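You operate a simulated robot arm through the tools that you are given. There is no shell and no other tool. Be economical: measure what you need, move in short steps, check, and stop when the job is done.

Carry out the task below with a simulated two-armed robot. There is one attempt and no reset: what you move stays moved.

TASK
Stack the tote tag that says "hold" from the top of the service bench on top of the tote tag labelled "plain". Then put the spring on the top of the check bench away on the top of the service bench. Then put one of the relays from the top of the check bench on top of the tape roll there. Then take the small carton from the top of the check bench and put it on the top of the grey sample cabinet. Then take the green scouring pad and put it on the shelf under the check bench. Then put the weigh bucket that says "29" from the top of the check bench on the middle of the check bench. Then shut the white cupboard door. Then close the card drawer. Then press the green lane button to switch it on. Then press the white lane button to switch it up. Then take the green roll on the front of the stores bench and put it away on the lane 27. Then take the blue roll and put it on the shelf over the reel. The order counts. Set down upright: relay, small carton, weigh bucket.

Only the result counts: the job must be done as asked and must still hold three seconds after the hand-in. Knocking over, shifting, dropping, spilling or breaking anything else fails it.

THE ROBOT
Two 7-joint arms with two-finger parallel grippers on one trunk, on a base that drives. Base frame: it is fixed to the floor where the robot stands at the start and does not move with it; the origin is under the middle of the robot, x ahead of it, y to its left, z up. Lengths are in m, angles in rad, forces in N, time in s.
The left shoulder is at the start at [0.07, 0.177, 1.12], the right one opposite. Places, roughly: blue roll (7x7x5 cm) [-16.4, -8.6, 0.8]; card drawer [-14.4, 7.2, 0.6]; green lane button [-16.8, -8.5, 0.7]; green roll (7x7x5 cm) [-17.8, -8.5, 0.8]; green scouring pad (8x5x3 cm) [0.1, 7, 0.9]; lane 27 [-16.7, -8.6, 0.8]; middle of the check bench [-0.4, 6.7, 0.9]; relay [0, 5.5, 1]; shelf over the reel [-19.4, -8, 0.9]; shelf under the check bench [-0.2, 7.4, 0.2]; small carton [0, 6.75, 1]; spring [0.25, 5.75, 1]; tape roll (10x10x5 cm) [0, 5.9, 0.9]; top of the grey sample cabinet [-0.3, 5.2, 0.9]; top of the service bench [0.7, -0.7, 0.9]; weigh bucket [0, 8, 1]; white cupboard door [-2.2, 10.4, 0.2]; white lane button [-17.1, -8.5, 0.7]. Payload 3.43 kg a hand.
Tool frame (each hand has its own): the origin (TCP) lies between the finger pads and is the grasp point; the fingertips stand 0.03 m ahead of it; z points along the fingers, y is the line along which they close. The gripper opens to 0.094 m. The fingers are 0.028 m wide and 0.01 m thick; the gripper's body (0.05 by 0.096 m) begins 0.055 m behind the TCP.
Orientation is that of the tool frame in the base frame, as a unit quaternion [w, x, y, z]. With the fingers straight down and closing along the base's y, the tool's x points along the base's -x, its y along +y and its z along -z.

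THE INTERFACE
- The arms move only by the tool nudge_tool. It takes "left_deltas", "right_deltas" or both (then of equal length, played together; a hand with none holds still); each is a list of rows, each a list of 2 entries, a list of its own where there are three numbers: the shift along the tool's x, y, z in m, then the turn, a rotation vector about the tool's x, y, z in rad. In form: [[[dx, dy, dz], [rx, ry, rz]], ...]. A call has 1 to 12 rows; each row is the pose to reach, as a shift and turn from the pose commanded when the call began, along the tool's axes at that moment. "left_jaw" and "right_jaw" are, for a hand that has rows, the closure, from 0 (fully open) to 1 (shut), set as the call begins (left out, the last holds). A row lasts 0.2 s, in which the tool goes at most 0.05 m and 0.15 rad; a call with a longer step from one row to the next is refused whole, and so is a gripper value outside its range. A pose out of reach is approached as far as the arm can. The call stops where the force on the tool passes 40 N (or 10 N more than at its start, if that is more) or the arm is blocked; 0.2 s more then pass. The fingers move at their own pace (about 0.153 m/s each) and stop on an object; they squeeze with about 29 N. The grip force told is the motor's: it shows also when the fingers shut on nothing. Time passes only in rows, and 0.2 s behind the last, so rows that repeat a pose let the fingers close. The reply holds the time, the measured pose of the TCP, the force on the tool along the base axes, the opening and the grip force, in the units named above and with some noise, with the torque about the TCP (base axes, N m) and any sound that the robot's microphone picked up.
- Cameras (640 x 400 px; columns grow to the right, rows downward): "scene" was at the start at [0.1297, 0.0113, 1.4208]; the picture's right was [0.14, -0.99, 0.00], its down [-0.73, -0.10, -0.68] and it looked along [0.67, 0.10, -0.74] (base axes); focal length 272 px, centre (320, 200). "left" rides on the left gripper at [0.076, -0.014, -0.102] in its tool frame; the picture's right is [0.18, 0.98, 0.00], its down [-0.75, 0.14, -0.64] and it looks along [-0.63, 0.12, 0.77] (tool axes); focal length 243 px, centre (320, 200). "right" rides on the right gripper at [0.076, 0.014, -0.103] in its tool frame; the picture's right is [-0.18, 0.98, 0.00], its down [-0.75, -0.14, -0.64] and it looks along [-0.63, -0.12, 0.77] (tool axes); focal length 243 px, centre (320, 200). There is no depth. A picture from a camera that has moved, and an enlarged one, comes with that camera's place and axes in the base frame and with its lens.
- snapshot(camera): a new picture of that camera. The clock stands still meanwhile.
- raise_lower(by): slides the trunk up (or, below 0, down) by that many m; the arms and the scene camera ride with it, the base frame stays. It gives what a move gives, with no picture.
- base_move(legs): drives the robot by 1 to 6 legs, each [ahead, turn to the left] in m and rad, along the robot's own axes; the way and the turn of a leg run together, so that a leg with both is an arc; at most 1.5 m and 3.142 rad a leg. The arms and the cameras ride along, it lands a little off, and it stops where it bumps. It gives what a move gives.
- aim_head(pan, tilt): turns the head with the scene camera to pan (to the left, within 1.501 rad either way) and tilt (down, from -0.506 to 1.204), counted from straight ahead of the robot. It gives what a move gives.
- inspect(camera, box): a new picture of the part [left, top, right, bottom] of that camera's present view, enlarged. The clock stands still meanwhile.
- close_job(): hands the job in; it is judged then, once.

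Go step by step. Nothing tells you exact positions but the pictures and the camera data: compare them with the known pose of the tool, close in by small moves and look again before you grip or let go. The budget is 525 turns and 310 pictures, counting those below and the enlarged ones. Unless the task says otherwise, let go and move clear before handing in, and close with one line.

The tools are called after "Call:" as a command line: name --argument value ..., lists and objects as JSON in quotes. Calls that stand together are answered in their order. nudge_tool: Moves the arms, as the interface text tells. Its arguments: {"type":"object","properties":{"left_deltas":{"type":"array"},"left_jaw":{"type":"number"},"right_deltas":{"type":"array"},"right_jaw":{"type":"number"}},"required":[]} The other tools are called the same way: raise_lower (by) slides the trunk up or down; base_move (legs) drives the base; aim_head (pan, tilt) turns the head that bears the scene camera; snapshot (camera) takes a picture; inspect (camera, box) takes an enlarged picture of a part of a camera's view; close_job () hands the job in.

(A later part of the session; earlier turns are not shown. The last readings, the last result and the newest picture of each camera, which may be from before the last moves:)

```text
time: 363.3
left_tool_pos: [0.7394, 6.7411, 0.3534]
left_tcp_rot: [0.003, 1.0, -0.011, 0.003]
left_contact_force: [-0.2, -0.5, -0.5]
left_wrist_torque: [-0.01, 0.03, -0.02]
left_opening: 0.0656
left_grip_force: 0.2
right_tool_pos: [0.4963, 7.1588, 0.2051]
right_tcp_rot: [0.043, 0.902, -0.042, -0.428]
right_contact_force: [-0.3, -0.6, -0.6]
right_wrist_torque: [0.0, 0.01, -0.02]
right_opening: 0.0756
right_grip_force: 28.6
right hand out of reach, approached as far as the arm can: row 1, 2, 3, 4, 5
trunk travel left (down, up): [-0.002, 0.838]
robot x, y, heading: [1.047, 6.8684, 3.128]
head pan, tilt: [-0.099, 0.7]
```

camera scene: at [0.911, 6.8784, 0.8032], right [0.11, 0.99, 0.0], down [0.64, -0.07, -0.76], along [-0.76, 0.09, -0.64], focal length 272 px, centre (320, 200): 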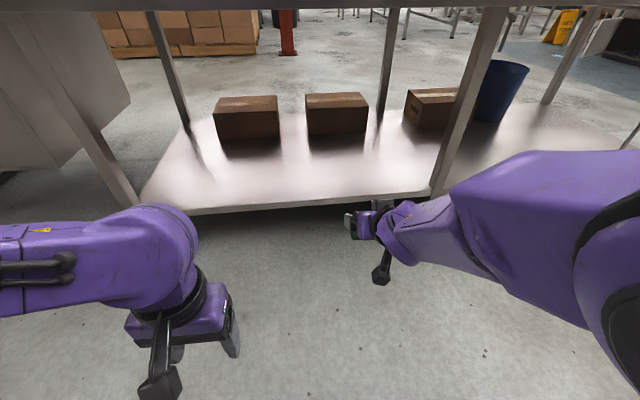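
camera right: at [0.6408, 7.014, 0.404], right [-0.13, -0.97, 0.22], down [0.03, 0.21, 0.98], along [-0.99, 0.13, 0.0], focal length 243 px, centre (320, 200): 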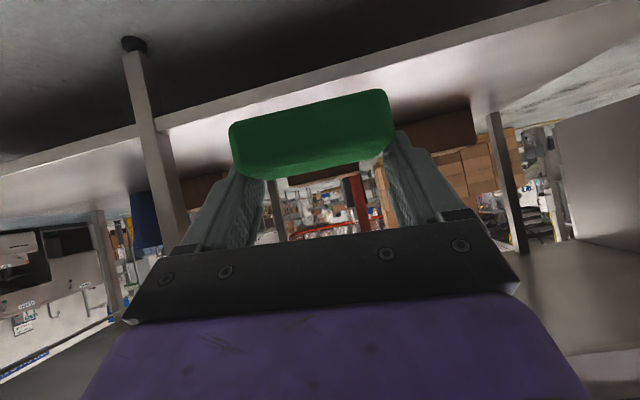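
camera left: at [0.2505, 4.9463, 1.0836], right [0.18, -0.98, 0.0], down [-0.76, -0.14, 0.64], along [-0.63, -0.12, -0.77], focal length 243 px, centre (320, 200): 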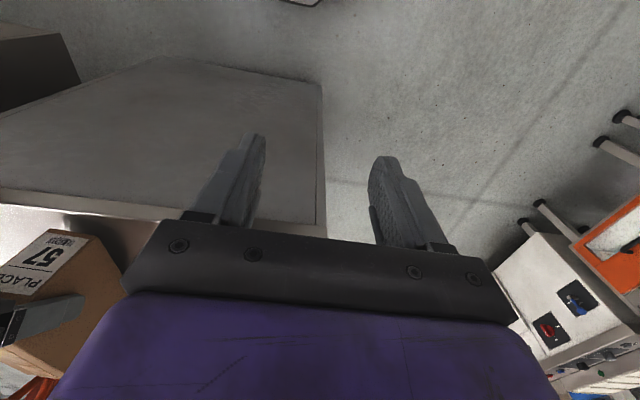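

Now low enough (0.205). Raise the trunk 10 cm for clearance, then drive in with a slight sidestep away from the bench leg.

Call:
raise_lower --by 0.1

Call:
base_move --legs '[[0, 0.22], [0.3, 0], [0, -0.207]]'

Call:
snapshot --camera "right"

Call:
snapshot --camera "scene"

```text
time: 364.6
left_tool_pos: [0.7397, 6.7412, 0.453]
left_tcp_rot: [0.003, 1.0, -0.01, 0.002]
left_contact_force: [-0.5, 0.2, 0.0]
left_wrist_torque: [-0.04, -0.02, -0.01]
left_opening: 0.0657
left_grip_force: 0.1
right_tool_pos: [0.4975, 7.1597, 0.3039]
right_tcp_rot: [0.04, 0.903, -0.041, -0.427]
right_contact_force: [0.5, 0.0, -0.1]
right_wrist_torque: [-0.01, 0.01, 0.01]
right_opening: 0.0755
right_grip_force: 29.3
trunk travel left (down, up): [-0.102, 0.738]
robot x, y, heading: [1.0429, 6.8666, 3.126]
head pan, tilt: [-0.099, 0.7]
```

```text
time: 368.2
left_tool_pos: [0.4507, 6.6764, 0.4534]
left_tcp_rot: [0.002, 1.0, -0.005, 0.002]
left_contact_force: [0.4, 0.7, 1.2]
left_wrist_torque: [0.0, 0.0, -0.03]
left_opening: 0.0655
left_grip_force: 0.0
right_tool_pos: [0.2046, 7.0917, 0.3033]
right_tcp_rot: [0.044, 0.903, -0.036, -0.425]
right_contact_force: [-0.1, 0.9, -0.1]
right_wrist_torque: [0.02, -0.02, -0.02]
right_opening: 0.0756
right_grip_force: 28.4
trunk travel left (down, up): [-0.102, 0.738]
robot x, y, heading: [0.754, 6.8074, 3.14]
head pan, tilt: [-0.099, 0.7]
```

```text
206 pictures are left
camera right: at [0.3324, 7.0737, 0.3115], right [-0.14, -0.96, 0.25], down [0.02, 0.25, 0.97], along [-0.99, 0.14, -0.01], focal length 243 px, centre (320, 200)
```

right: 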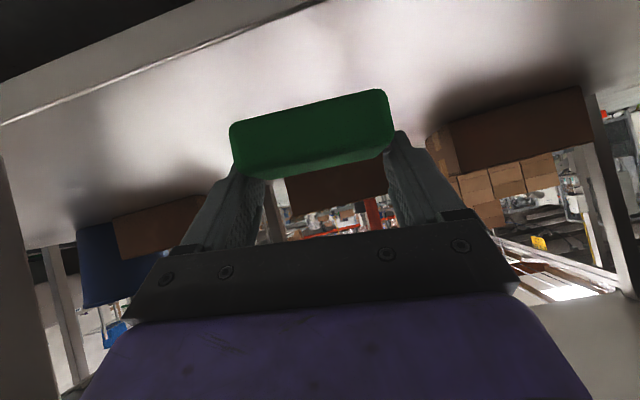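

```text
205 pictures are left
camera scene: at [0.6199, 6.8164, 0.8332], right [0.1, 0.99, 0.0], down [0.64, -0.07, -0.76], along [-0.76, 0.08, -0.64], focal length 272 px, centre (320, 200)
```

scene: 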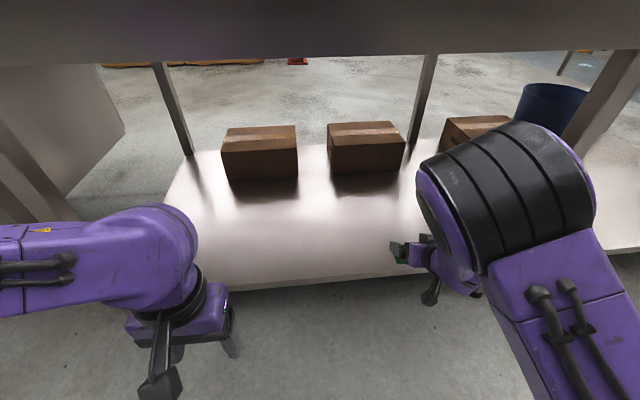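

Call:
base_move --legs '[[0.1, 0]]'

Call:
raise_lower --by -0.045

Call:
snapshot --camera "scene"

Call:
snapshot --camera "right"

```text
time: 369.3
left_tool_pos: [0.3507, 6.6766, 0.4529]
left_tcp_rot: [0.003, 1.0, -0.004, 0.002]
left_contact_force: [-0.7, -0.9, 0.6]
left_wrist_torque: [-0.02, 0.01, -0.01]
left_opening: 0.0658
left_grip_force: 0.0
right_tool_pos: [0.106, 7.0919, 0.3026]
right_tcp_rot: [0.046, 0.902, -0.037, -0.427]
right_contact_force: [0.4, 0.1, -0.1]
right_wrist_torque: [0.02, 0.0, 0.02]
right_opening: 0.0758
right_grip_force: 29.0
trunk travel left (down, up): [-0.102, 0.738]
robot x, y, heading: [0.6545, 6.8097, 3.139]
head pan, tilt: [-0.099, 0.7]
```

```text
time: 370.2
left_tool_pos: [0.3514, 6.6771, 0.4083]
left_tcp_rot: [0.002, 1.0, -0.004, 0.002]
left_contact_force: [0.8, -0.5, 0.4]
left_wrist_torque: [0.0, -0.02, -0.03]
left_opening: 0.0661
left_grip_force: 0.0
right_tool_pos: [0.1055, 7.0926, 0.2586]
right_tcp_rot: [0.044, 0.903, -0.041, -0.425]
right_contact_force: [-0.3, -0.4, 0.4]
right_wrist_torque: [0.0, 0.01, -0.01]
right_opening: 0.0757
right_grip_force: 28.6
trunk travel left (down, up): [-0.057, 0.783]
robot x, y, heading: [0.6533, 6.8097, 3.143]
head pan, tilt: [-0.099, 0.7]
```

```text
204 pictures are left
camera scene: at [0.5208, 6.8165, 0.7882], right [0.1, 0.99, 0.0], down [0.64, -0.07, -0.76], along [-0.76, 0.08, -0.64], focal length 272 px, centre (320, 200)
```

scene: 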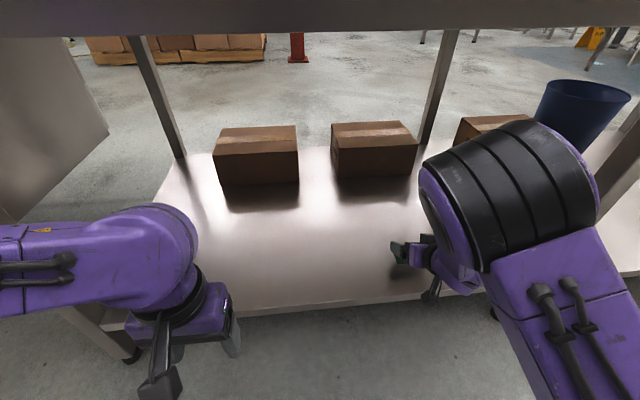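

```text
203 pictures are left
camera right: at [0.2332, 7.0741, 0.2661], right [-0.15, -0.96, 0.25], down [0.02, 0.25, 0.97], along [-0.99, 0.15, -0.02], focal length 243 px, centre (320, 200)
```

right: 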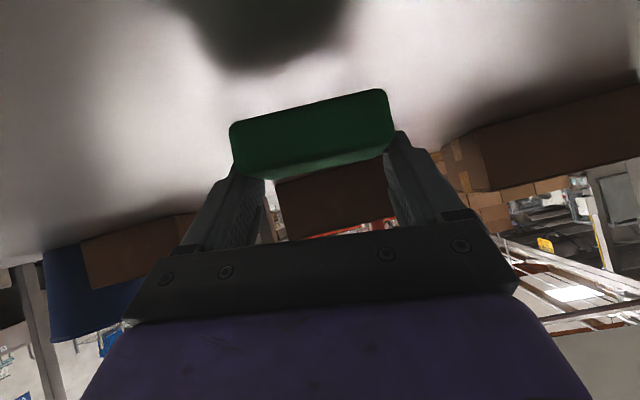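

Just above the shelf. Lowering by small steps to contact.

Call:
raise_lower --by -0.008

Call:
raise_lower --by -0.006

Call:
raise_lower --by -0.005

Call:
snapshot --camera "right"

```text
time: 370.8
left_tool_pos: [0.3509, 6.6777, 0.4001]
left_tcp_rot: [0.002, 1.0, -0.004, 0.001]
left_contact_force: [0.5, 0.8, -0.7]
left_wrist_torque: [0.0, 0.03, -0.01]
left_opening: 0.0658
left_grip_force: 0.0
right_tool_pos: [0.1046, 7.0927, 0.2495]
right_tcp_rot: [0.045, 0.903, -0.039, -0.426]
right_contact_force: [0.1, 0.2, -1.0]
right_wrist_torque: [0.01, 0.01, 0.0]
right_opening: 0.0756
right_grip_force: 28.9
trunk travel left (down, up): [-0.049, 0.791]
robot x, y, heading: [0.6572, 6.8061, 3.142]
head pan, tilt: [-0.099, 0.7]
```

```text
time: 371.3
left_tool_pos: [0.3521, 6.6774, 0.3953]
left_tcp_rot: [0.002, 1.0, -0.004, 0.002]
left_contact_force: [0.1, -0.4, 0.2]
left_wrist_torque: [-0.03, 0.01, -0.05]
left_opening: 0.0658
left_grip_force: 0.2
right_tool_pos: [0.1049, 7.0914, 0.2443]
right_tcp_rot: [0.046, 0.903, -0.038, -0.426]
right_contact_force: [-0.1, -0.1, -0.2]
right_wrist_torque: [-0.02, 0.01, -0.01]
right_opening: 0.0758
right_grip_force: 29.0
trunk travel left (down, up): [-0.043, 0.797]
robot x, y, heading: [0.6554, 6.8071, 3.14]
head pan, tilt: [-0.099, 0.7]
```

```text
time: 371.9
left_tool_pos: [0.3497, 6.6751, 0.3889]
left_tcp_rot: [0.003, 1.0, -0.004, 0.0]
left_contact_force: [-0.5, -0.5, -0.5]
left_wrist_torque: [-0.01, 0.0, -0.01]
left_opening: 0.0657
left_grip_force: 0.0
right_tool_pos: [0.1039, 7.0933, 0.2389]
right_tcp_rot: [0.045, 0.903, -0.039, -0.426]
right_contact_force: [-0.4, 1.1, 2.7]
right_wrist_torque: [0.15, 0.07, 0.01]
right_opening: 0.0756
right_grip_force: 29.2
trunk travel left (down, up): [-0.038, 0.802]
robot x, y, heading: [0.6584, 6.8101, 3.137]
head pan, tilt: [-0.099, 0.7]
```

```text
202 pictures are left
camera right: at [0.2329, 7.0742, 0.2475], right [-0.15, -0.96, 0.25], down [0.02, 0.25, 0.97], along [-0.99, 0.15, -0.01], focal length 243 px, centre (320, 200)
```

right: 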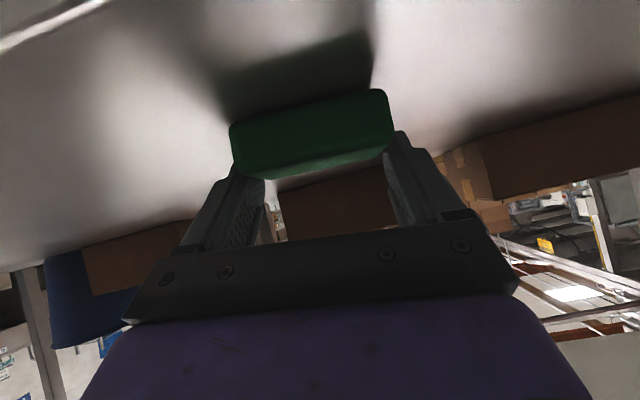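

Contact has begun. Lowering 2 mm more, then releasing and backing out.

Call:
raise_lower --by -0.002

Call:
nudge_tool --right_deltas '[[[0, 0, 0], [0, 0, 0]], [[0, 0, 0], [0, 0, 0]], [[0, 0, 0], [0, 0, 0]]]' --right_jaw 0

Call:
snapshot --camera "right"

```text
time: 372.4
left_tool_pos: [0.3511, 6.6757, 0.3884]
left_tcp_rot: [0.002, 1.0, -0.005, 0.001]
left_contact_force: [0.6, 0.2, -0.1]
left_wrist_torque: [-0.03, -0.01, 0.03]
left_opening: 0.0657
left_grip_force: 0.0
right_tool_pos: [0.1043, 7.0909, 0.2388]
right_tcp_rot: [0.045, 0.902, -0.038, -0.428]
right_contact_force: [0.3, 0.2, 13.6]
right_wrist_torque: [0.46, 0.11, -0.04]
right_opening: 0.0758
right_grip_force: 29.3
trunk travel left (down, up): [-0.036, 0.804]
robot x, y, heading: [0.6557, 6.8113, 3.14]
head pan, tilt: [-0.099, 0.7]
```

```text
time: 373.2
left_tool_pos: [0.3515, 6.677, 0.3886]
left_tcp_rot: [0.002, 1.0, -0.005, 0.002]
left_contact_force: [-1.8, -0.2, -0.3]
left_wrist_torque: [-0.01, 0.02, 0.0]
left_opening: 0.0658
left_grip_force: 0.0
right_tool_pos: [0.1052, 7.0927, 0.2379]
right_tcp_rot: [0.046, 0.903, -0.038, -0.426]
right_contact_force: [-0.1, 0.4, -0.3]
right_wrist_torque: [-0.02, 0.04, 0.01]
right_opening: 0.0942
right_grip_force: 0.0
trunk travel left (down, up): [-0.036, 0.804]
robot x, y, heading: [0.6547, 6.8062, 3.142]
head pan, tilt: [-0.099, 0.7]
```

```text
201 pictures are left
camera right: at [0.2331, 7.0741, 0.245], right [-0.15, -0.96, 0.25], down [0.02, 0.25, 0.97], along [-0.99, 0.15, -0.02], focal length 243 px, centre (320, 200)
```

right: 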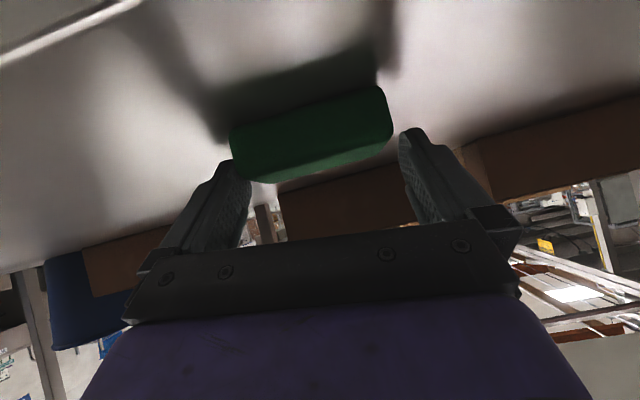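

Call:
raise_lower --by 0.05

Call:
base_move --legs '[[-0.5, 0]]'

Call:
snapshot --camera "scene"

```text
time: 374.1
left_tool_pos: [0.3507, 6.6755, 0.4386]
left_tcp_rot: [0.002, 1.0, -0.004, 0.002]
left_contact_force: [0.1, 0.2, 0.3]
left_wrist_torque: [-0.01, -0.01, 0.03]
left_opening: 0.066
left_grip_force: 0.1
right_tool_pos: [0.1048, 7.0932, 0.2872]
right_tcp_rot: [0.046, 0.903, -0.039, -0.426]
right_contact_force: [0.4, 0.6, 0.1]
right_wrist_torque: [-0.02, 0.01, 0.0]
right_opening: 0.0938
right_grip_force: 0.1
trunk travel left (down, up): [-0.086, 0.754]
robot x, y, heading: [0.6527, 6.8095, 3.142]
head pan, tilt: [-0.099, 0.7]
```

```text
time: 377.1
left_tool_pos: [0.862, 6.6746, 0.4373]
left_tcp_rot: [0.002, 1.0, -0.009, 0.002]
left_contact_force: [-0.7, 0.2, 0.0]
left_wrist_torque: [-0.01, 0.03, 0.0]
left_opening: 0.0657
left_grip_force: 0.1
right_tool_pos: [0.6182, 7.094, 0.2873]
right_tcp_rot: [0.044, 0.902, -0.042, -0.427]
right_contact_force: [0.2, -0.1, 0.2]
right_wrist_torque: [-0.02, -0.02, 0.0]
right_opening: 0.094
right_grip_force: 0.1
trunk travel left (down, up): [-0.086, 0.754]
robot x, y, heading: [1.1674, 6.8042, 3.126]
head pan, tilt: [-0.099, 0.7]
```

```text
200 pictures are left
camera scene: at [1.0334, 6.8141, 0.8172], right [0.11, 0.99, 0.0], down [0.64, -0.07, -0.76], along [-0.76, 0.08, -0.64], focal length 272 px, centre (320, 200)
```

scene: 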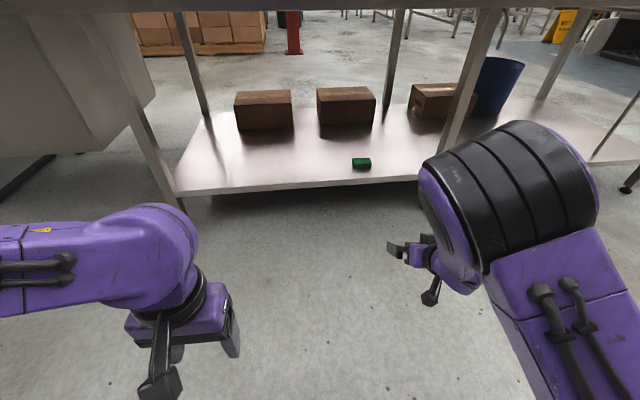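

The pad rests on the shelf. Raising the trunk again and moving toward the buckets near y≈8.

Call:
raise_lower --by 0.4

Call:
raise_lower --by 0.28

Call:
base_move --legs '[[0, -1.555], [1.1, 0], [0, 1.571]]'

Call:
aim_head --pan 0 --tilt 0.6

Call:
snapshot --camera "scene"

```text
time: 380.9
left_tool_pos: [0.8629, 6.6753, 0.838]
left_tcp_rot: [0.003, 1.0, -0.009, 0.001]
left_contact_force: [-0.6, -0.7, -0.9]
left_wrist_torque: [0.0, 0.01, 0.01]
left_opening: 0.0656
left_grip_force: 0.1
right_tool_pos: [0.6194, 7.0936, 0.6865]
right_tcp_rot: [0.043, 0.903, -0.044, -0.426]
right_contact_force: [-0.4, 0.4, 0.2]
right_wrist_torque: [0.0, 0.02, -0.01]
right_opening: 0.0939
right_grip_force: 0.0
trunk travel left (down, up): [-0.486, 0.354]
robot x, y, heading: [1.1677, 6.8007, 3.131]
head pan, tilt: [-0.099, 0.7]
```

```text
time: 383.8
left_tool_pos: [0.8619, 6.6774, 1.1176]
left_tcp_rot: [0.003, 1.0, -0.009, 0.002]
left_contact_force: [0.1, 0.4, 0.1]
left_wrist_torque: [-0.03, -0.01, 0.0]
left_opening: 0.0659
left_grip_force: 0.1
right_tool_pos: [0.6192, 7.0936, 0.9666]
right_tcp_rot: [0.044, 0.903, -0.043, -0.425]
right_contact_force: [-0.8, -0.2, 0.8]
right_wrist_torque: [-0.01, 0.0, 0.0]
right_opening: 0.0941
right_grip_force: 0.2
trunk travel left (down, up): [-0.766, 0.074]
robot x, y, heading: [1.1683, 6.8082, 3.136]
head pan, tilt: [-0.099, 0.7]
```

```text
time: 397.0
left_tool_pos: [0.8939, 7.7533, 1.1177]
left_tcp_rot: [0.002, 1.0, -0.022, 0.001]
left_contact_force: [0.1, 1.2, 0.0]
left_wrist_torque: [-0.01, 0.02, -0.01]
left_opening: 0.0656
left_grip_force: 0.0
right_tool_pos: [0.6626, 8.1779, 0.9652]
right_tcp_rot: [0.037, 0.902, -0.054, -0.426]
right_contact_force: [-0.6, 0.8, -0.2]
right_wrist_torque: [0.02, 0.0, 0.0]
right_opening: 0.0942
right_grip_force: 0.1
trunk travel left (down, up): [-0.766, 0.074]
robot x, y, heading: [1.2027, 7.8734, 3.103]
head pan, tilt: [-0.099, 0.7]
```

```text
time: 397.6
left_tool_pos: [0.8937, 7.7524, 1.1186]
left_tcp_rot: [0.002, 1.0, -0.022, 0.002]
left_contact_force: [-0.2, 0.0, -0.1]
left_wrist_torque: [0.02, -0.02, 0.0]
left_opening: 0.0656
left_grip_force: 0.0
right_tool_pos: [0.6626, 8.1779, 0.9655]
right_tcp_rot: [0.038, 0.902, -0.055, -0.426]
right_contact_force: [-0.5, -0.1, -0.8]
right_wrist_torque: [0.04, -0.01, -0.04]
right_opening: 0.0939
right_grip_force: 0.0
trunk travel left (down, up): [-0.766, 0.074]
robot x, y, heading: [1.2, 7.8713, 3.103]
head pan, tilt: [0.0, 0.6]
```

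```text
199 pictures are left
camera scene: at [1.0638, 7.8784, 1.5058], right [0.04, 1.0, 0.0], down [0.56, -0.02, -0.82], along [-0.82, 0.03, -0.57], focal length 272 px, centre (320, 200)
```

scene: 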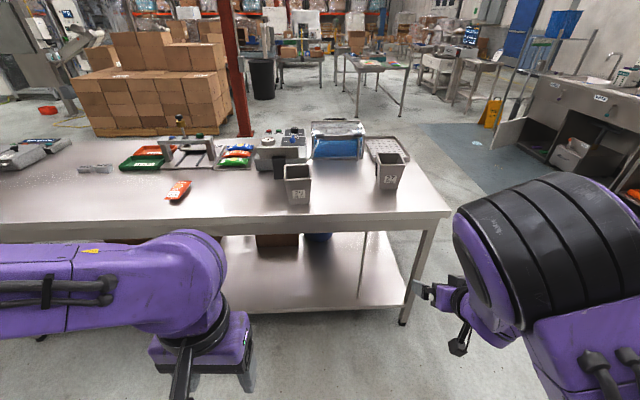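

Call:
inspect --camera "scene" --box '[240, 110, 440, 235]'

Call:
inspect --camera "scene" --box '[0, 90, 300, 250]'

Call:
inspect --camera "scene" --box '[420, 40, 640, 220]'

```text
3.20 times, centred on (340, 172) of scene
camera zoom: at [1.0638, 7.8784, 1.5058], right [0.04, 1.0, 0.0], down [0.56, -0.02, -0.82], along [-0.82, 0.03, -0.57], focal length 870 px, centre (256, 288)
```

zoom: 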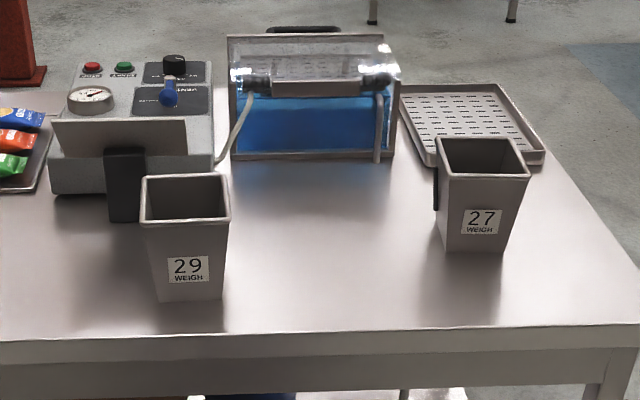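

```text
2.13 times, centred on (150, 170) of scene
camera zoom: at [1.0638, 7.8784, 1.5058], right [0.04, 1.0, 0.0], down [0.56, -0.02, -0.82], along [-0.82, 0.03, -0.57], focal length 580 px, centre (683, 264)
```

zoom: 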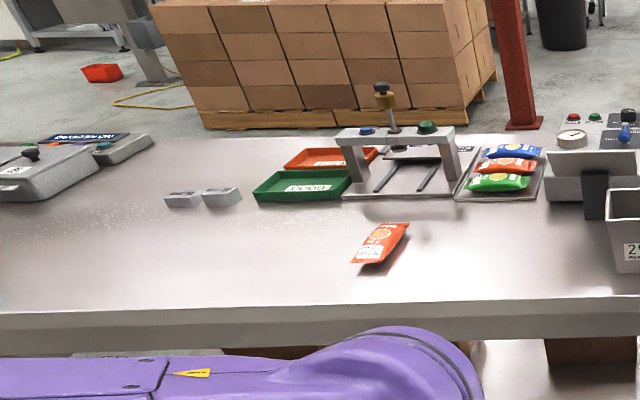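

```text
2.22 times, centred on (530, 130) of scene
camera zoom: at [1.0638, 7.8784, 1.5058], right [0.04, 1.0, 0.0], down [0.56, -0.02, -0.82], along [-0.82, 0.03, -0.57], focal length 604 px, centre (-147, 356)
```

zoom: 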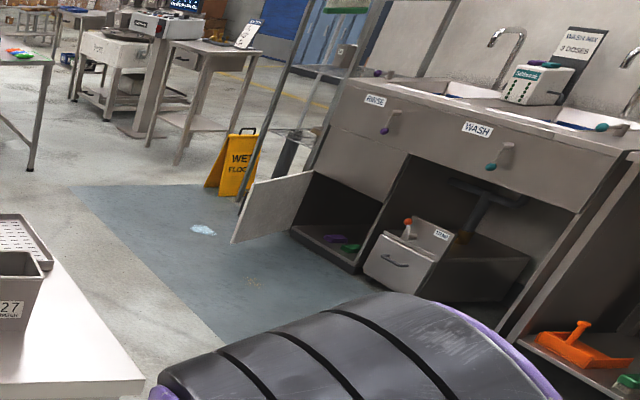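

Bucket 29 has a black tab behind it. I'll restore the right hand to vertical and move closer for a better look.

Call:
nudge_tool --right_deltas '[[[0, 0, -0.02], [0, 0.14, 0]], [[0, 0, -0.04], [0, 0.28, 0]], [[0, 0, -0.06], [0, 0.42, 0]], [[0, 0, -0.08], [0, 0.56, 0]], [[0, 0, -0.1], [0, 0.7, 0]], [[0, 0, -0.12], [0, 0.82, 0]], [[0, 0, -0.14], [0, 0.88, 0]]]'

Call:
base_move --legs '[[0, 0.04], [0.5, 0]]'

Call:
snapshot --camera "scene"

Call:
snapshot --camera "left"

```text
time: 399.2
left_tool_pos: [0.8934, 7.7531, 1.1177]
left_tcp_rot: [0.002, 1.0, -0.022, 0.0]
left_contact_force: [0.0, 0.1, 0.7]
left_wrist_torque: [-0.02, 0.03, -0.03]
left_opening: 0.0659
left_grip_force: 0.0
right_tool_pos: [0.7725, 8.1799, 1.0575]
right_tcp_rot: [0.057, 0.998, -0.034, -0.001]
right_contact_force: [0.2, -0.4, 0.2]
right_wrist_torque: [0.0, -0.01, -0.01]
right_opening: 0.0941
right_grip_force: 0.0
trunk travel left (down, up): [-0.766, 0.074]
robot x, y, heading: [1.2014, 7.8725, 3.101]
head pan, tilt: [0.0, 0.6]
```

```text
time: 402.6
left_tool_pos: [0.4021, 7.744, 1.1171]
left_tcp_rot: [0.002, 1.0, -0.005, 0.0]
left_contact_force: [-0.3, -0.2, 0.3]
left_wrist_torque: [0.02, -0.02, 0.01]
left_opening: 0.0656
left_grip_force: 0.0
right_tool_pos: [0.2664, 8.1653, 1.0577]
right_tcp_rot: [0.057, 0.998, -0.018, -0.001]
right_contact_force: [-0.4, -0.4, -0.1]
right_wrist_torque: [0.01, -0.03, 0.04]
right_opening: 0.094
right_grip_force: 0.0
trunk travel left (down, up): [-0.766, 0.074]
robot x, y, heading: [0.7061, 7.8737, 3.138]
head pan, tilt: [0.0, 0.6]
```

```text
195 pictures are left
camera scene: at [0.5681, 7.875, 1.5059], right [0.0, 1.0, 0.0], down [0.56, 0.0, -0.83], along [-0.83, 0.0, -0.56], focal length 272 px, centre (320, 200)
```

scene: 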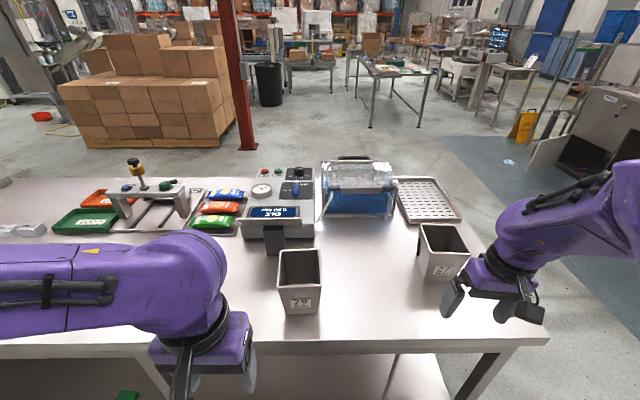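

```text
194 pictures are left
camera left: at [0.4769, 7.758, 1.2208], right [0.17, -0.98, 0.01], down [-0.76, -0.13, 0.64], along [-0.63, -0.12, -0.77], focal length 243 px, centre (320, 200)
```

left: 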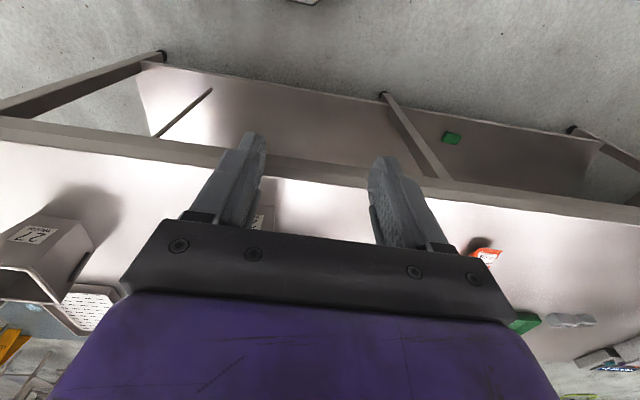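

Call:
inspect --camera "scene" --box '[240, 200, 360, 330]'

Call:
inspect --camera "scene" --box '[390, 180, 480, 290]'

```text
3.08 times, centred on (300, 265) of scene
camera zoom: at [0.5681, 7.875, 1.5059], right [0.0, 1.0, 0.0], down [0.56, 0.0, -0.83], along [-0.83, 0.0, -0.56], focal length 837 px, centre (382, 0)
```

zoom: 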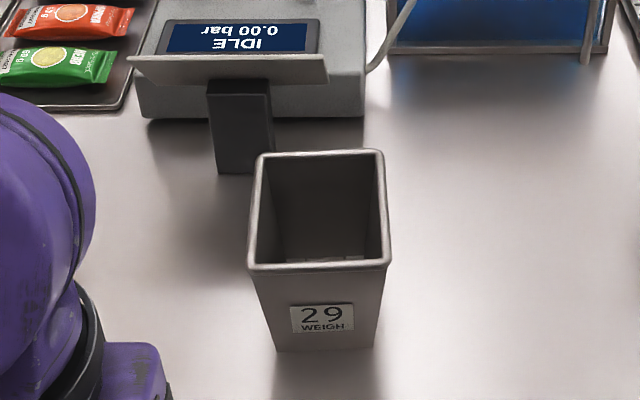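

```text
3.64 times, centred on (435, 235) of scene
camera zoom: at [0.5681, 7.875, 1.5059], right [0.0, 1.0, 0.0], down [0.56, 0.0, -0.83], along [-0.83, 0.0, -0.56], focal length 989 px, centre (-98, 73)
```

zoom: 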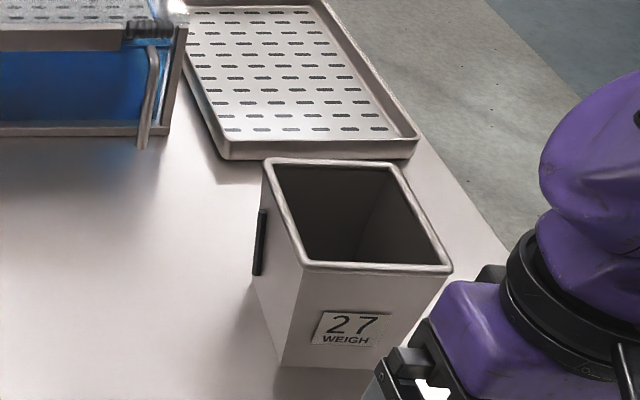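

I'll shift the left hand aside to view the bucket's left wall with its camera.

Call:
nudge_tool --left_deltas '[[[0, 0.04, 0], [0, 0, 0]], [[0.0, 0.08, 0], [0, 0, 0]], [[0, 0.12, 0], [0, 0, 0]], [[0, 0.16, 0.0], [0, 0, 0]]]'

Call:
snapshot --camera "left"

Call:
snapshot --camera "right"

```text
time: 403.6
left_tool_pos: [0.3963, 7.5848, 1.1178]
left_tcp_rot: [0.001, 1.0, -0.003, 0.002]
left_contact_force: [-0.4, 0.3, 0.4]
left_wrist_torque: [0.03, 0.01, 0.0]
left_opening: 0.066
left_grip_force: 0.0
right_tool_pos: [0.2641, 8.1642, 1.0578]
right_tcp_rot: [0.056, 0.998, -0.017, -0.001]
right_contact_force: [0.2, 0.0, 0.3]
right_wrist_torque: [0.03, -0.03, 0.0]
right_opening: 0.094
right_grip_force: 0.0
trunk travel left (down, up): [-0.766, 0.074]
robot x, y, heading: [0.7038, 7.8759, 3.138]
head pan, tilt: [0.0, 0.6]
```

```text
191 pictures are left
camera left: at [0.4714, 7.5972, 1.22], right [0.17, -0.98, 0.0], down [-0.76, -0.13, 0.64], along [-0.63, -0.11, -0.77], focal length 243 px, centre (320, 200)
```

left: 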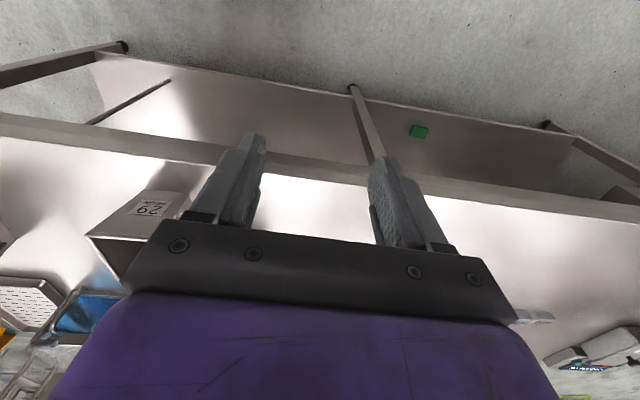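

```text
190 pictures are left
camera right: at [0.3425, 8.1577, 1.1614], right [-0.22, -0.97, 0.11], down [-0.75, 0.24, 0.62], along [-0.63, 0.05, -0.78], focal length 243 px, centre (320, 200)
```

right: 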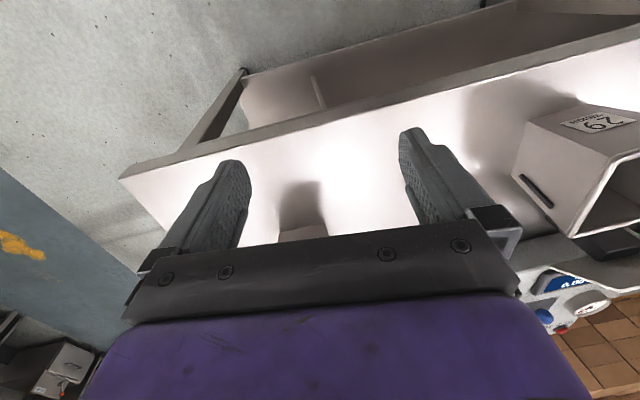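

Only a flat strip on the side, so no handle; I'll check whether the bucket is hollow for a rim grip. First straighten the right hand and move closer.

Call:
nudge_tool --right_deltas '[[[0.02, 0, -0.01], [0.05, 0, -0.015]], [[0.04, 0, -0.02], [0.112, 0, -0.034]], [[0.06, -0.02, -0.03], [0.112, 0, -0.034]]]'

Call:
base_move --legs '[[0.1, 0]]'

Call:
nudge_tool --left_deltas '[[[-0.03, -0.03, 0], [0, 0, 0]], [[-0.06, -0.06, 0], [0, 0, 0]], [[-0.09, -0.09, 0], [0, 0, 0]], [[-0.12, -0.12, 0], [0, 0, 0]], [[-0.15, -0.15, 0], [0, 0, 0]], [[-0.18, -0.18, 0], [0, 0, 0]], [[-0.19, -0.21, 0], [0, 0, 0]], [[-0.19, -0.241, 0], [0, 0, 0]]]' --left_jaw 1

Call:
snapshot --camera "left"

Call:
snapshot --camera "scene"

```text
time: 404.4
left_tool_pos: [0.3964, 7.5876, 1.1171]
left_tcp_rot: [0.002, 1.0, -0.005, 0.002]
left_contact_force: [0.6, 0.0, -0.2]
left_wrist_torque: [-0.02, -0.01, -0.02]
left_opening: 0.0659
left_grip_force: 0.0
right_tool_pos: [0.3254, 8.1823, 1.0851]
right_tcp_rot: [0.01, 1.0, 0.0, -0.004]
right_contact_force: [-0.1, 0.2, -0.3]
right_wrist_torque: [0.0, -0.02, 0.01]
right_opening: 0.0941
right_grip_force: 0.1
trunk travel left (down, up): [-0.766, 0.074]
robot x, y, heading: [0.705, 7.8741, 3.139]
head pan, tilt: [0.0, 0.6]
```

```text
time: 405.5
left_tool_pos: [0.292, 7.5864, 1.1183]
left_tcp_rot: [0.003, 1.0, -0.006, 0.001]
left_contact_force: [0.3, -0.3, -0.1]
left_wrist_torque: [0.01, 0.01, 0.0]
left_opening: 0.066
left_grip_force: 0.1
right_tool_pos: [0.223, 8.1867, 1.0844]
right_tcp_rot: [0.009, 1.0, -0.004, 0.0]
right_contact_force: [0.5, -0.4, -0.1]
right_wrist_torque: [-0.05, -0.01, 0.01]
right_opening: 0.0942
right_grip_force: 0.0
trunk travel left (down, up): [-0.766, 0.074]
robot x, y, heading: [0.6016, 7.8756, 3.136]
head pan, tilt: [0.0, 0.6]
```

```text
time: 407.3
left_tool_pos: [0.1055, 7.8337, 1.1165]
left_tcp_rot: [0.003, 1.0, -0.006, 0.001]
left_contact_force: [0.9, 0.0, 0.5]
left_wrist_torque: [-0.03, 0.03, -0.02]
left_opening: 0.0001
left_grip_force: 29.4
right_tool_pos: [0.2227, 8.1873, 1.0834]
right_tcp_rot: [0.01, 1.0, -0.004, -0.001]
right_contact_force: [-0.3, 0.4, -0.2]
right_wrist_torque: [0.04, 0.0, 0.02]
right_opening: 0.0938
right_grip_force: 0.1
trunk travel left (down, up): [-0.766, 0.074]
robot x, y, heading: [0.5997, 7.8727, 3.139]
head pan, tilt: [0.0, 0.6]
```

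```text
189 pictures are left
camera left: at [0.1791, 7.8469, 1.2192], right [0.17, -0.98, 0.01], down [-0.76, -0.13, 0.64], along [-0.63, -0.12, -0.77], focal length 243 px, centre (320, 200)
```

left: 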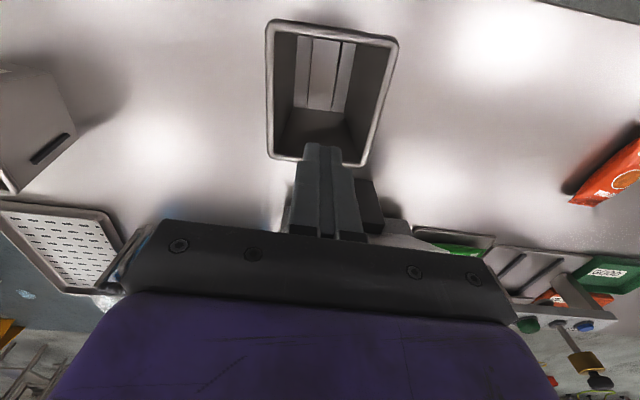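

```text
188 pictures are left
camera scene: at [0.4633, 7.8779, 1.5058], right [0.01, 1.0, 0.0], down [0.56, 0.0, -0.83], along [-0.83, 0.0, -0.56], focal length 272 px, centre (320, 200)
```

scene: 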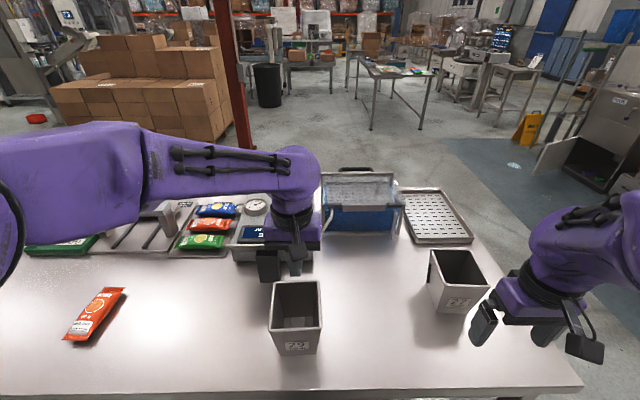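

Bucket rim spans x 0.045–0.162, y 7.777–7.877, top ≈0.988. Probing the inside with shut fingers.

Call:
nudge_tool --left_deltas '[[[0, 0.006, 0.04], [0, 0, 0]], [[0, 0.006, 0.08], [0, 0, 0]], [[0, 0.006, 0.09], [0, 0, 0]], [[0, 0.006, 0.098], [0, 0, 0]], [[0, 0.006, 0.106], [0, 0, 0]], [[0, 0.006, 0.114], [0, 0, 0]], [[0, 0.006, 0.122], [0, 0, 0]], [[0, 0.006, 0.13], [0, 0, 0]]]'

```text
time: 409.1
left_tool_pos: [0.1034, 7.8216, 0.9864]
left_tcp_rot: [0.003, 1.0, -0.006, 0.001]
left_contact_force: [-0.2, 0.1, -0.3]
left_wrist_torque: [0.0, -0.02, -0.02]
left_opening: 0.0
left_grip_force: 28.6
right_tool_pos: [0.2225, 8.1864, 1.0838]
right_tcp_rot: [0.011, 1.0, -0.004, -0.001]
right_contact_force: [-0.2, -0.3, 0.0]
right_wrist_torque: [0.01, 0.03, -0.02]
right_opening: 0.094
right_grip_force: 0.0
trunk travel left (down, up): [-0.766, 0.074]
robot x, y, heading: [0.5983, 7.8703, 3.134]
head pan, tilt: [0.0, 0.6]
```

The bucket is hollow. I'll pinch its left (−y) wall: rise, open, shift to y≈7.777.

Call:
nudge_tool --left_deltas '[[[0, 0, -0.04], [0, 0, 0]], [[0, 0, -0.08], [0, 0, 0]], [[0, 0.045, -0.08], [0, 0, 0]], [[0, 0.045, -0.08], [0, 0, 0]]]'

Call:
nudge_tool --left_deltas '[[[0, 0, 0], [0, 0, 0]], [[0, 0, 0.0], [0, 0, 0]], [[0, 0.0, 0], [0, 0, 0]]]' --left_jaw 0.2

Call:
snapshot --camera "left"

```text
time: 410.1
left_tool_pos: [0.1047, 7.7774, 1.0689]
left_tcp_rot: [0.003, 1.0, -0.007, 0.001]
left_contact_force: [-0.1, 0.3, -0.1]
left_wrist_torque: [0.0, 0.01, -0.02]
left_opening: 0.0003
left_grip_force: 29.0
right_tool_pos: [0.2218, 8.1866, 1.0829]
right_tcp_rot: [0.011, 1.0, -0.003, 0.0]
right_contact_force: [0.7, -0.3, -0.4]
right_wrist_torque: [-0.01, -0.01, 0.04]
right_opening: 0.0941
right_grip_force: 0.0
trunk travel left (down, up): [-0.766, 0.074]
robot x, y, heading: [0.5995, 7.874, 3.136]
head pan, tilt: [0.0, 0.6]
```

```text
time: 410.9
left_tool_pos: [0.1035, 7.7767, 1.0692]
left_tcp_rot: [0.003, 1.0, -0.006, 0.001]
left_contact_force: [-0.3, 0.1, -1.0]
left_wrist_torque: [0.01, 0.01, -0.01]
left_opening: 0.0752
left_grip_force: 0.1
right_tool_pos: [0.2221, 8.1872, 1.0836]
right_tcp_rot: [0.011, 1.0, -0.004, 0.0]
right_contact_force: [0.6, -0.1, -0.1]
right_wrist_torque: [0.0, -0.02, -0.03]
right_opening: 0.0939
right_grip_force: 0.1
trunk travel left (down, up): [-0.766, 0.074]
robot x, y, heading: [0.6013, 7.8763, 3.135]
head pan, tilt: [0.0, 0.6]
```

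```text
187 pictures are left
camera left: at [0.1788, 7.7905, 1.1721], right [0.17, -0.98, 0.01], down [-0.76, -0.13, 0.64], along [-0.63, -0.11, -0.77], focal length 243 px, centre (320, 200)
```

left: 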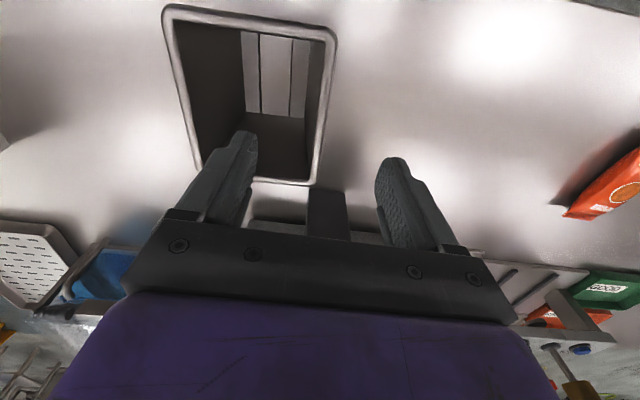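

Call:
nudge_tool --left_deltas '[[[0, 0, 0.03], [0, 0, 0]], [[0, 0, 0.06], [0, 0, 0]], [[0, 0, 0.08], [0, 0, 0]], [[0, 0, 0.098], [0, 0, 0]]]'

Call:
snapshot --camera "left"

Call:
inspect --camera "scene" --box '[220, 180, 360, 370]'

```text
time: 411.9
left_tool_pos: [0.1037, 7.7766, 0.9686]
left_tcp_rot: [0.002, 1.0, -0.005, 0.002]
left_contact_force: [-0.1, 0.5, 0.4]
left_wrist_torque: [0.01, -0.01, 0.0]
left_opening: 0.0752
left_grip_force: 0.0
right_tool_pos: [0.2215, 8.1858, 1.0842]
right_tcp_rot: [0.009, 1.0, -0.004, 0.001]
right_contact_force: [0.3, -0.3, -0.2]
right_wrist_torque: [0.04, -0.03, 0.01]
right_opening: 0.0938
right_grip_force: 0.1
trunk travel left (down, up): [-0.766, 0.074]
robot x, y, heading: [0.5994, 7.8724, 3.138]
head pan, tilt: [0.0, 0.6]
```

```text
186 pictures are left
camera left: at [0.1779, 7.7916, 1.0721], right [0.17, -0.98, 0.01], down [-0.76, -0.13, 0.64], along [-0.63, -0.12, -0.77], focal length 243 px, centre (320, 200)
```

left: 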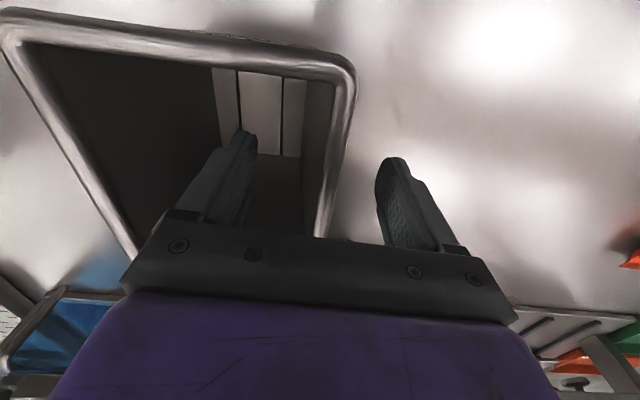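

```text
2.11 times, centred on (290, 275) of scene
camera zoom: at [0.4623, 7.876, 1.5057], right [0.01, 1.0, 0.0], down [0.57, 0.0, -0.82], along [-0.82, 0.0, -0.57], focal length 572 px, centre (383, 42)
```

zoom: 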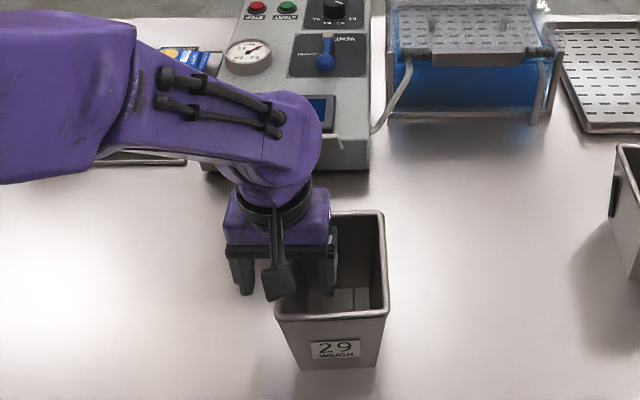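

Fingers straddle the wall. Closing.

Call:
nudge_tool --left_deltas '[[[0, 0, 0], [0, 0, 0]], [[0, 0, 0.0], [0, 0, 0]], [[0, 0.0, 0], [0, 0, 0]], [[0, 0.0, 0], [0, 0, 0]]]' --left_jaw 1

Call:
nudge_tool --left_deltas '[[[0, 0, -0.02], [0, 0, 0]], [[0, 0, -0.05], [0, 0, 0]]]'

Call:
snapshot --camera "scene"

```text
time: 412.9
left_tool_pos: [0.1044, 7.7775, 0.9687]
left_tcp_rot: [0.004, 1.0, -0.005, 0.001]
left_contact_force: [-2.4, 2.3, 6.7]
left_wrist_torque: [1.06, -0.37, 0.31]
left_opening: 0.0145
left_grip_force: 29.0
right_tool_pos: [0.2228, 8.1871, 1.0836]
right_tcp_rot: [0.011, 1.0, -0.004, 0.0]
right_contact_force: [0.4, 0.1, 0.4]
right_wrist_torque: [0.01, -0.01, -0.02]
right_opening: 0.0941
right_grip_force: 0.0
trunk travel left (down, up): [-0.766, 0.074]
robot x, y, heading: [0.5983, 7.8752, 3.135]
head pan, tilt: [0.0, 0.6]
```

```text
time: 413.5
left_tool_pos: [0.1053, 7.7777, 1.0198]
left_tcp_rot: [0.003, 1.0, -0.006, 0.003]
left_contact_force: [-0.6, 0.3, -4.6]
left_wrist_torque: [-0.24, 0.03, -0.01]
left_opening: 0.0138
left_grip_force: 29.0
right_tool_pos: [0.2219, 8.1871, 1.0842]
right_tcp_rot: [0.01, 1.0, -0.003, 0.001]
right_contact_force: [1.1, -0.8, 0.4]
right_wrist_torque: [0.01, 0.03, -0.05]
right_opening: 0.0943
right_grip_force: 0.1
trunk travel left (down, up): [-0.766, 0.074]
robot x, y, heading: [0.6024, 7.8745, 3.137]
head pan, tilt: [0.0, 0.6]
```

```text
184 pictures are left
camera scene: at [0.4641, 7.8759, 1.5058], right [0.01, 1.0, 0.0], down [0.56, 0.0, -0.83], along [-0.83, 0.0, -0.56], focal length 272 px, centre (320, 200)
```

scene: 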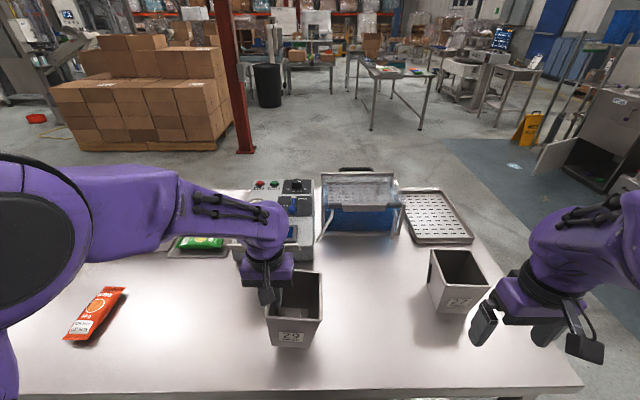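

Bucket 29 is held by its wall. I'll lift higher, back off and go around the far end to the back side of the bench.

Call:
nudge_tool --left_deltas '[[[0, 0, -0.04], [0, 0, 0]], [[0, 0, -0.08], [0, 0, 0]], [[0, 0, -0.1], [0, 0, 0]]]'

Call:
base_move --legs '[[-0.6, 0], [0, -1.567], [1.3, 0], [0, 1.571], [1.2, 0], [1.15, 0]]'

Call:
aim_head --pan 0.6 --tilt 0.4

Call:
snapshot --camera "scene"

```text
time: 414.3
left_tool_pos: [0.1043, 7.7783, 1.1187]
left_tcp_rot: [0.003, 1.0, -0.007, 0.002]
left_contact_force: [-0.6, 0.1, -5.6]
left_wrist_torque: [-0.22, -0.02, 0.01]
left_opening: 0.0135
left_grip_force: 29.4
right_tool_pos: [0.2207, 8.1863, 1.0828]
right_tcp_rot: [0.011, 1.0, -0.004, 0.001]
right_contact_force: [0.2, -0.4, -0.3]
right_wrist_torque: [0.02, -0.01, 0.0]
right_opening: 0.0942
right_grip_force: 0.0
trunk travel left (down, up): [-0.766, 0.074]
robot x, y, heading: [0.6007, 7.8749, 3.14]
head pan, tilt: [0.0, 0.6]
```

```text
time: 442.8
left_tool_pos: [-1.5392, 8.9292, 1.1189]
left_tcp_rot: [0.002, 1.0, 0.03, 0.001]
left_contact_force: [0.1, -0.4, -5.4]
left_wrist_torque: [-0.22, -0.01, 0.0]
left_opening: 0.0136
left_grip_force: 29.4
right_tool_pos: [-1.4522, 9.3454, 1.0835]
right_tcp_rot: [0.009, 0.999, 0.032, 0.0]
right_contact_force: [-0.8, -0.5, 0.0]
right_wrist_torque: [0.01, 0.0, 0.0]
right_opening: 0.0943
right_grip_force: 0.2
trunk travel left (down, up): [-0.766, 0.074]
robot x, y, heading: [-1.0507, 9.0628, -3.074]
head pan, tilt: [0.0, 0.6]
```

```text
time: 443.8
left_tool_pos: [-1.5384, 8.9306, 1.1195]
left_tcp_rot: [0.002, 1.0, 0.029, 0.002]
left_contact_force: [-0.2, -0.6, -5.4]
left_wrist_torque: [-0.24, -0.05, 0.02]
left_opening: 0.0133
left_grip_force: 28.6
right_tool_pos: [-1.4521, 9.3451, 1.0832]
right_tcp_rot: [0.01, 0.999, 0.032, 0.0]
right_contact_force: [1.1, 0.0, 0.3]
right_wrist_torque: [0.04, -0.01, 0.01]
right_opening: 0.0938
right_grip_force: 0.0
trunk travel left (down, up): [-0.766, 0.074]
robot x, y, heading: [-1.0517, 9.0626, -3.08]
head pan, tilt: [0.6, 0.4]
```

```text
183 pictures are left
camera scene: at [-1.1748, 9.0012, 1.5239], right [-0.62, 0.79, 0.0], down [0.31, 0.24, -0.92], along [-0.72, -0.57, -0.39], focal length 272 px, centre (320, 200)
```

scene: 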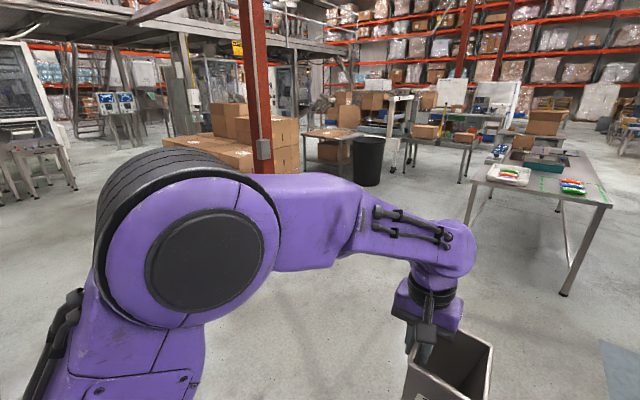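

Call:
base_move --legs '[[0, 1.46], [1.2, 0], [1.1, 0], [0, 1.62]]'

Call:
aim_head --pan 0.0 --tilt 0.6

Call:
snapshot --camera "scene"

```text
time: 462.7
left_tool_pos: [-0.7141, 6.815, 1.1188]
left_tcp_rot: [-0.001, 0.03, 1.0, 0.002]
left_contact_force: [0.3, 0.0, -4.6]
left_wrist_torque: [0.26, 0.01, -0.03]
left_opening: 0.0136
left_grip_force: 28.8
right_tool_pos: [-0.8502, 6.4135, 1.0839]
right_tcp_rot: [0.0, 0.028, 1.0, 0.011]
right_contact_force: [-0.4, -0.1, -0.1]
right_wrist_torque: [0.0, -0.03, 0.0]
right_opening: 0.0939
right_grip_force: 0.0
trunk travel left (down, up): [-0.766, 0.074]
robot x, y, heading: [-1.2126, 6.7437, -0.054]
head pan, tilt: [0.6, 0.4]
```

```text
time: 463.7
left_tool_pos: [-0.7139, 6.815, 1.1192]
left_tcp_rot: [-0.001, 0.03, 1.0, 0.002]
left_contact_force: [-0.2, -0.4, -5.8]
left_wrist_torque: [0.23, -0.01, -0.02]
left_opening: 0.0135
left_grip_force: 29.0
right_tool_pos: [-0.849, 6.413, 1.0829]
right_tcp_rot: [0.0, 0.028, 1.0, 0.012]
right_contact_force: [0.2, -0.4, -0.7]
right_wrist_torque: [-0.03, -0.02, 0.0]
right_opening: 0.0939
right_grip_force: 0.1
trunk travel left (down, up): [-0.766, 0.074]
robot x, y, heading: [-1.2126, 6.7422, -0.055]
head pan, tilt: [0.0, 0.6]
```

```text
182 pictures are left
camera scene: at [-1.0738, 6.7351, 1.5057], right [-0.05, -1.0, 0.0], down [-0.56, 0.03, -0.82], along [0.82, -0.04, -0.57], focal length 272 px, centre (320, 200)
```

scene: 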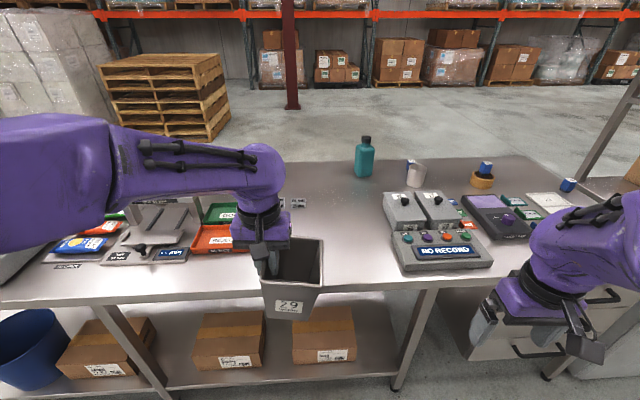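

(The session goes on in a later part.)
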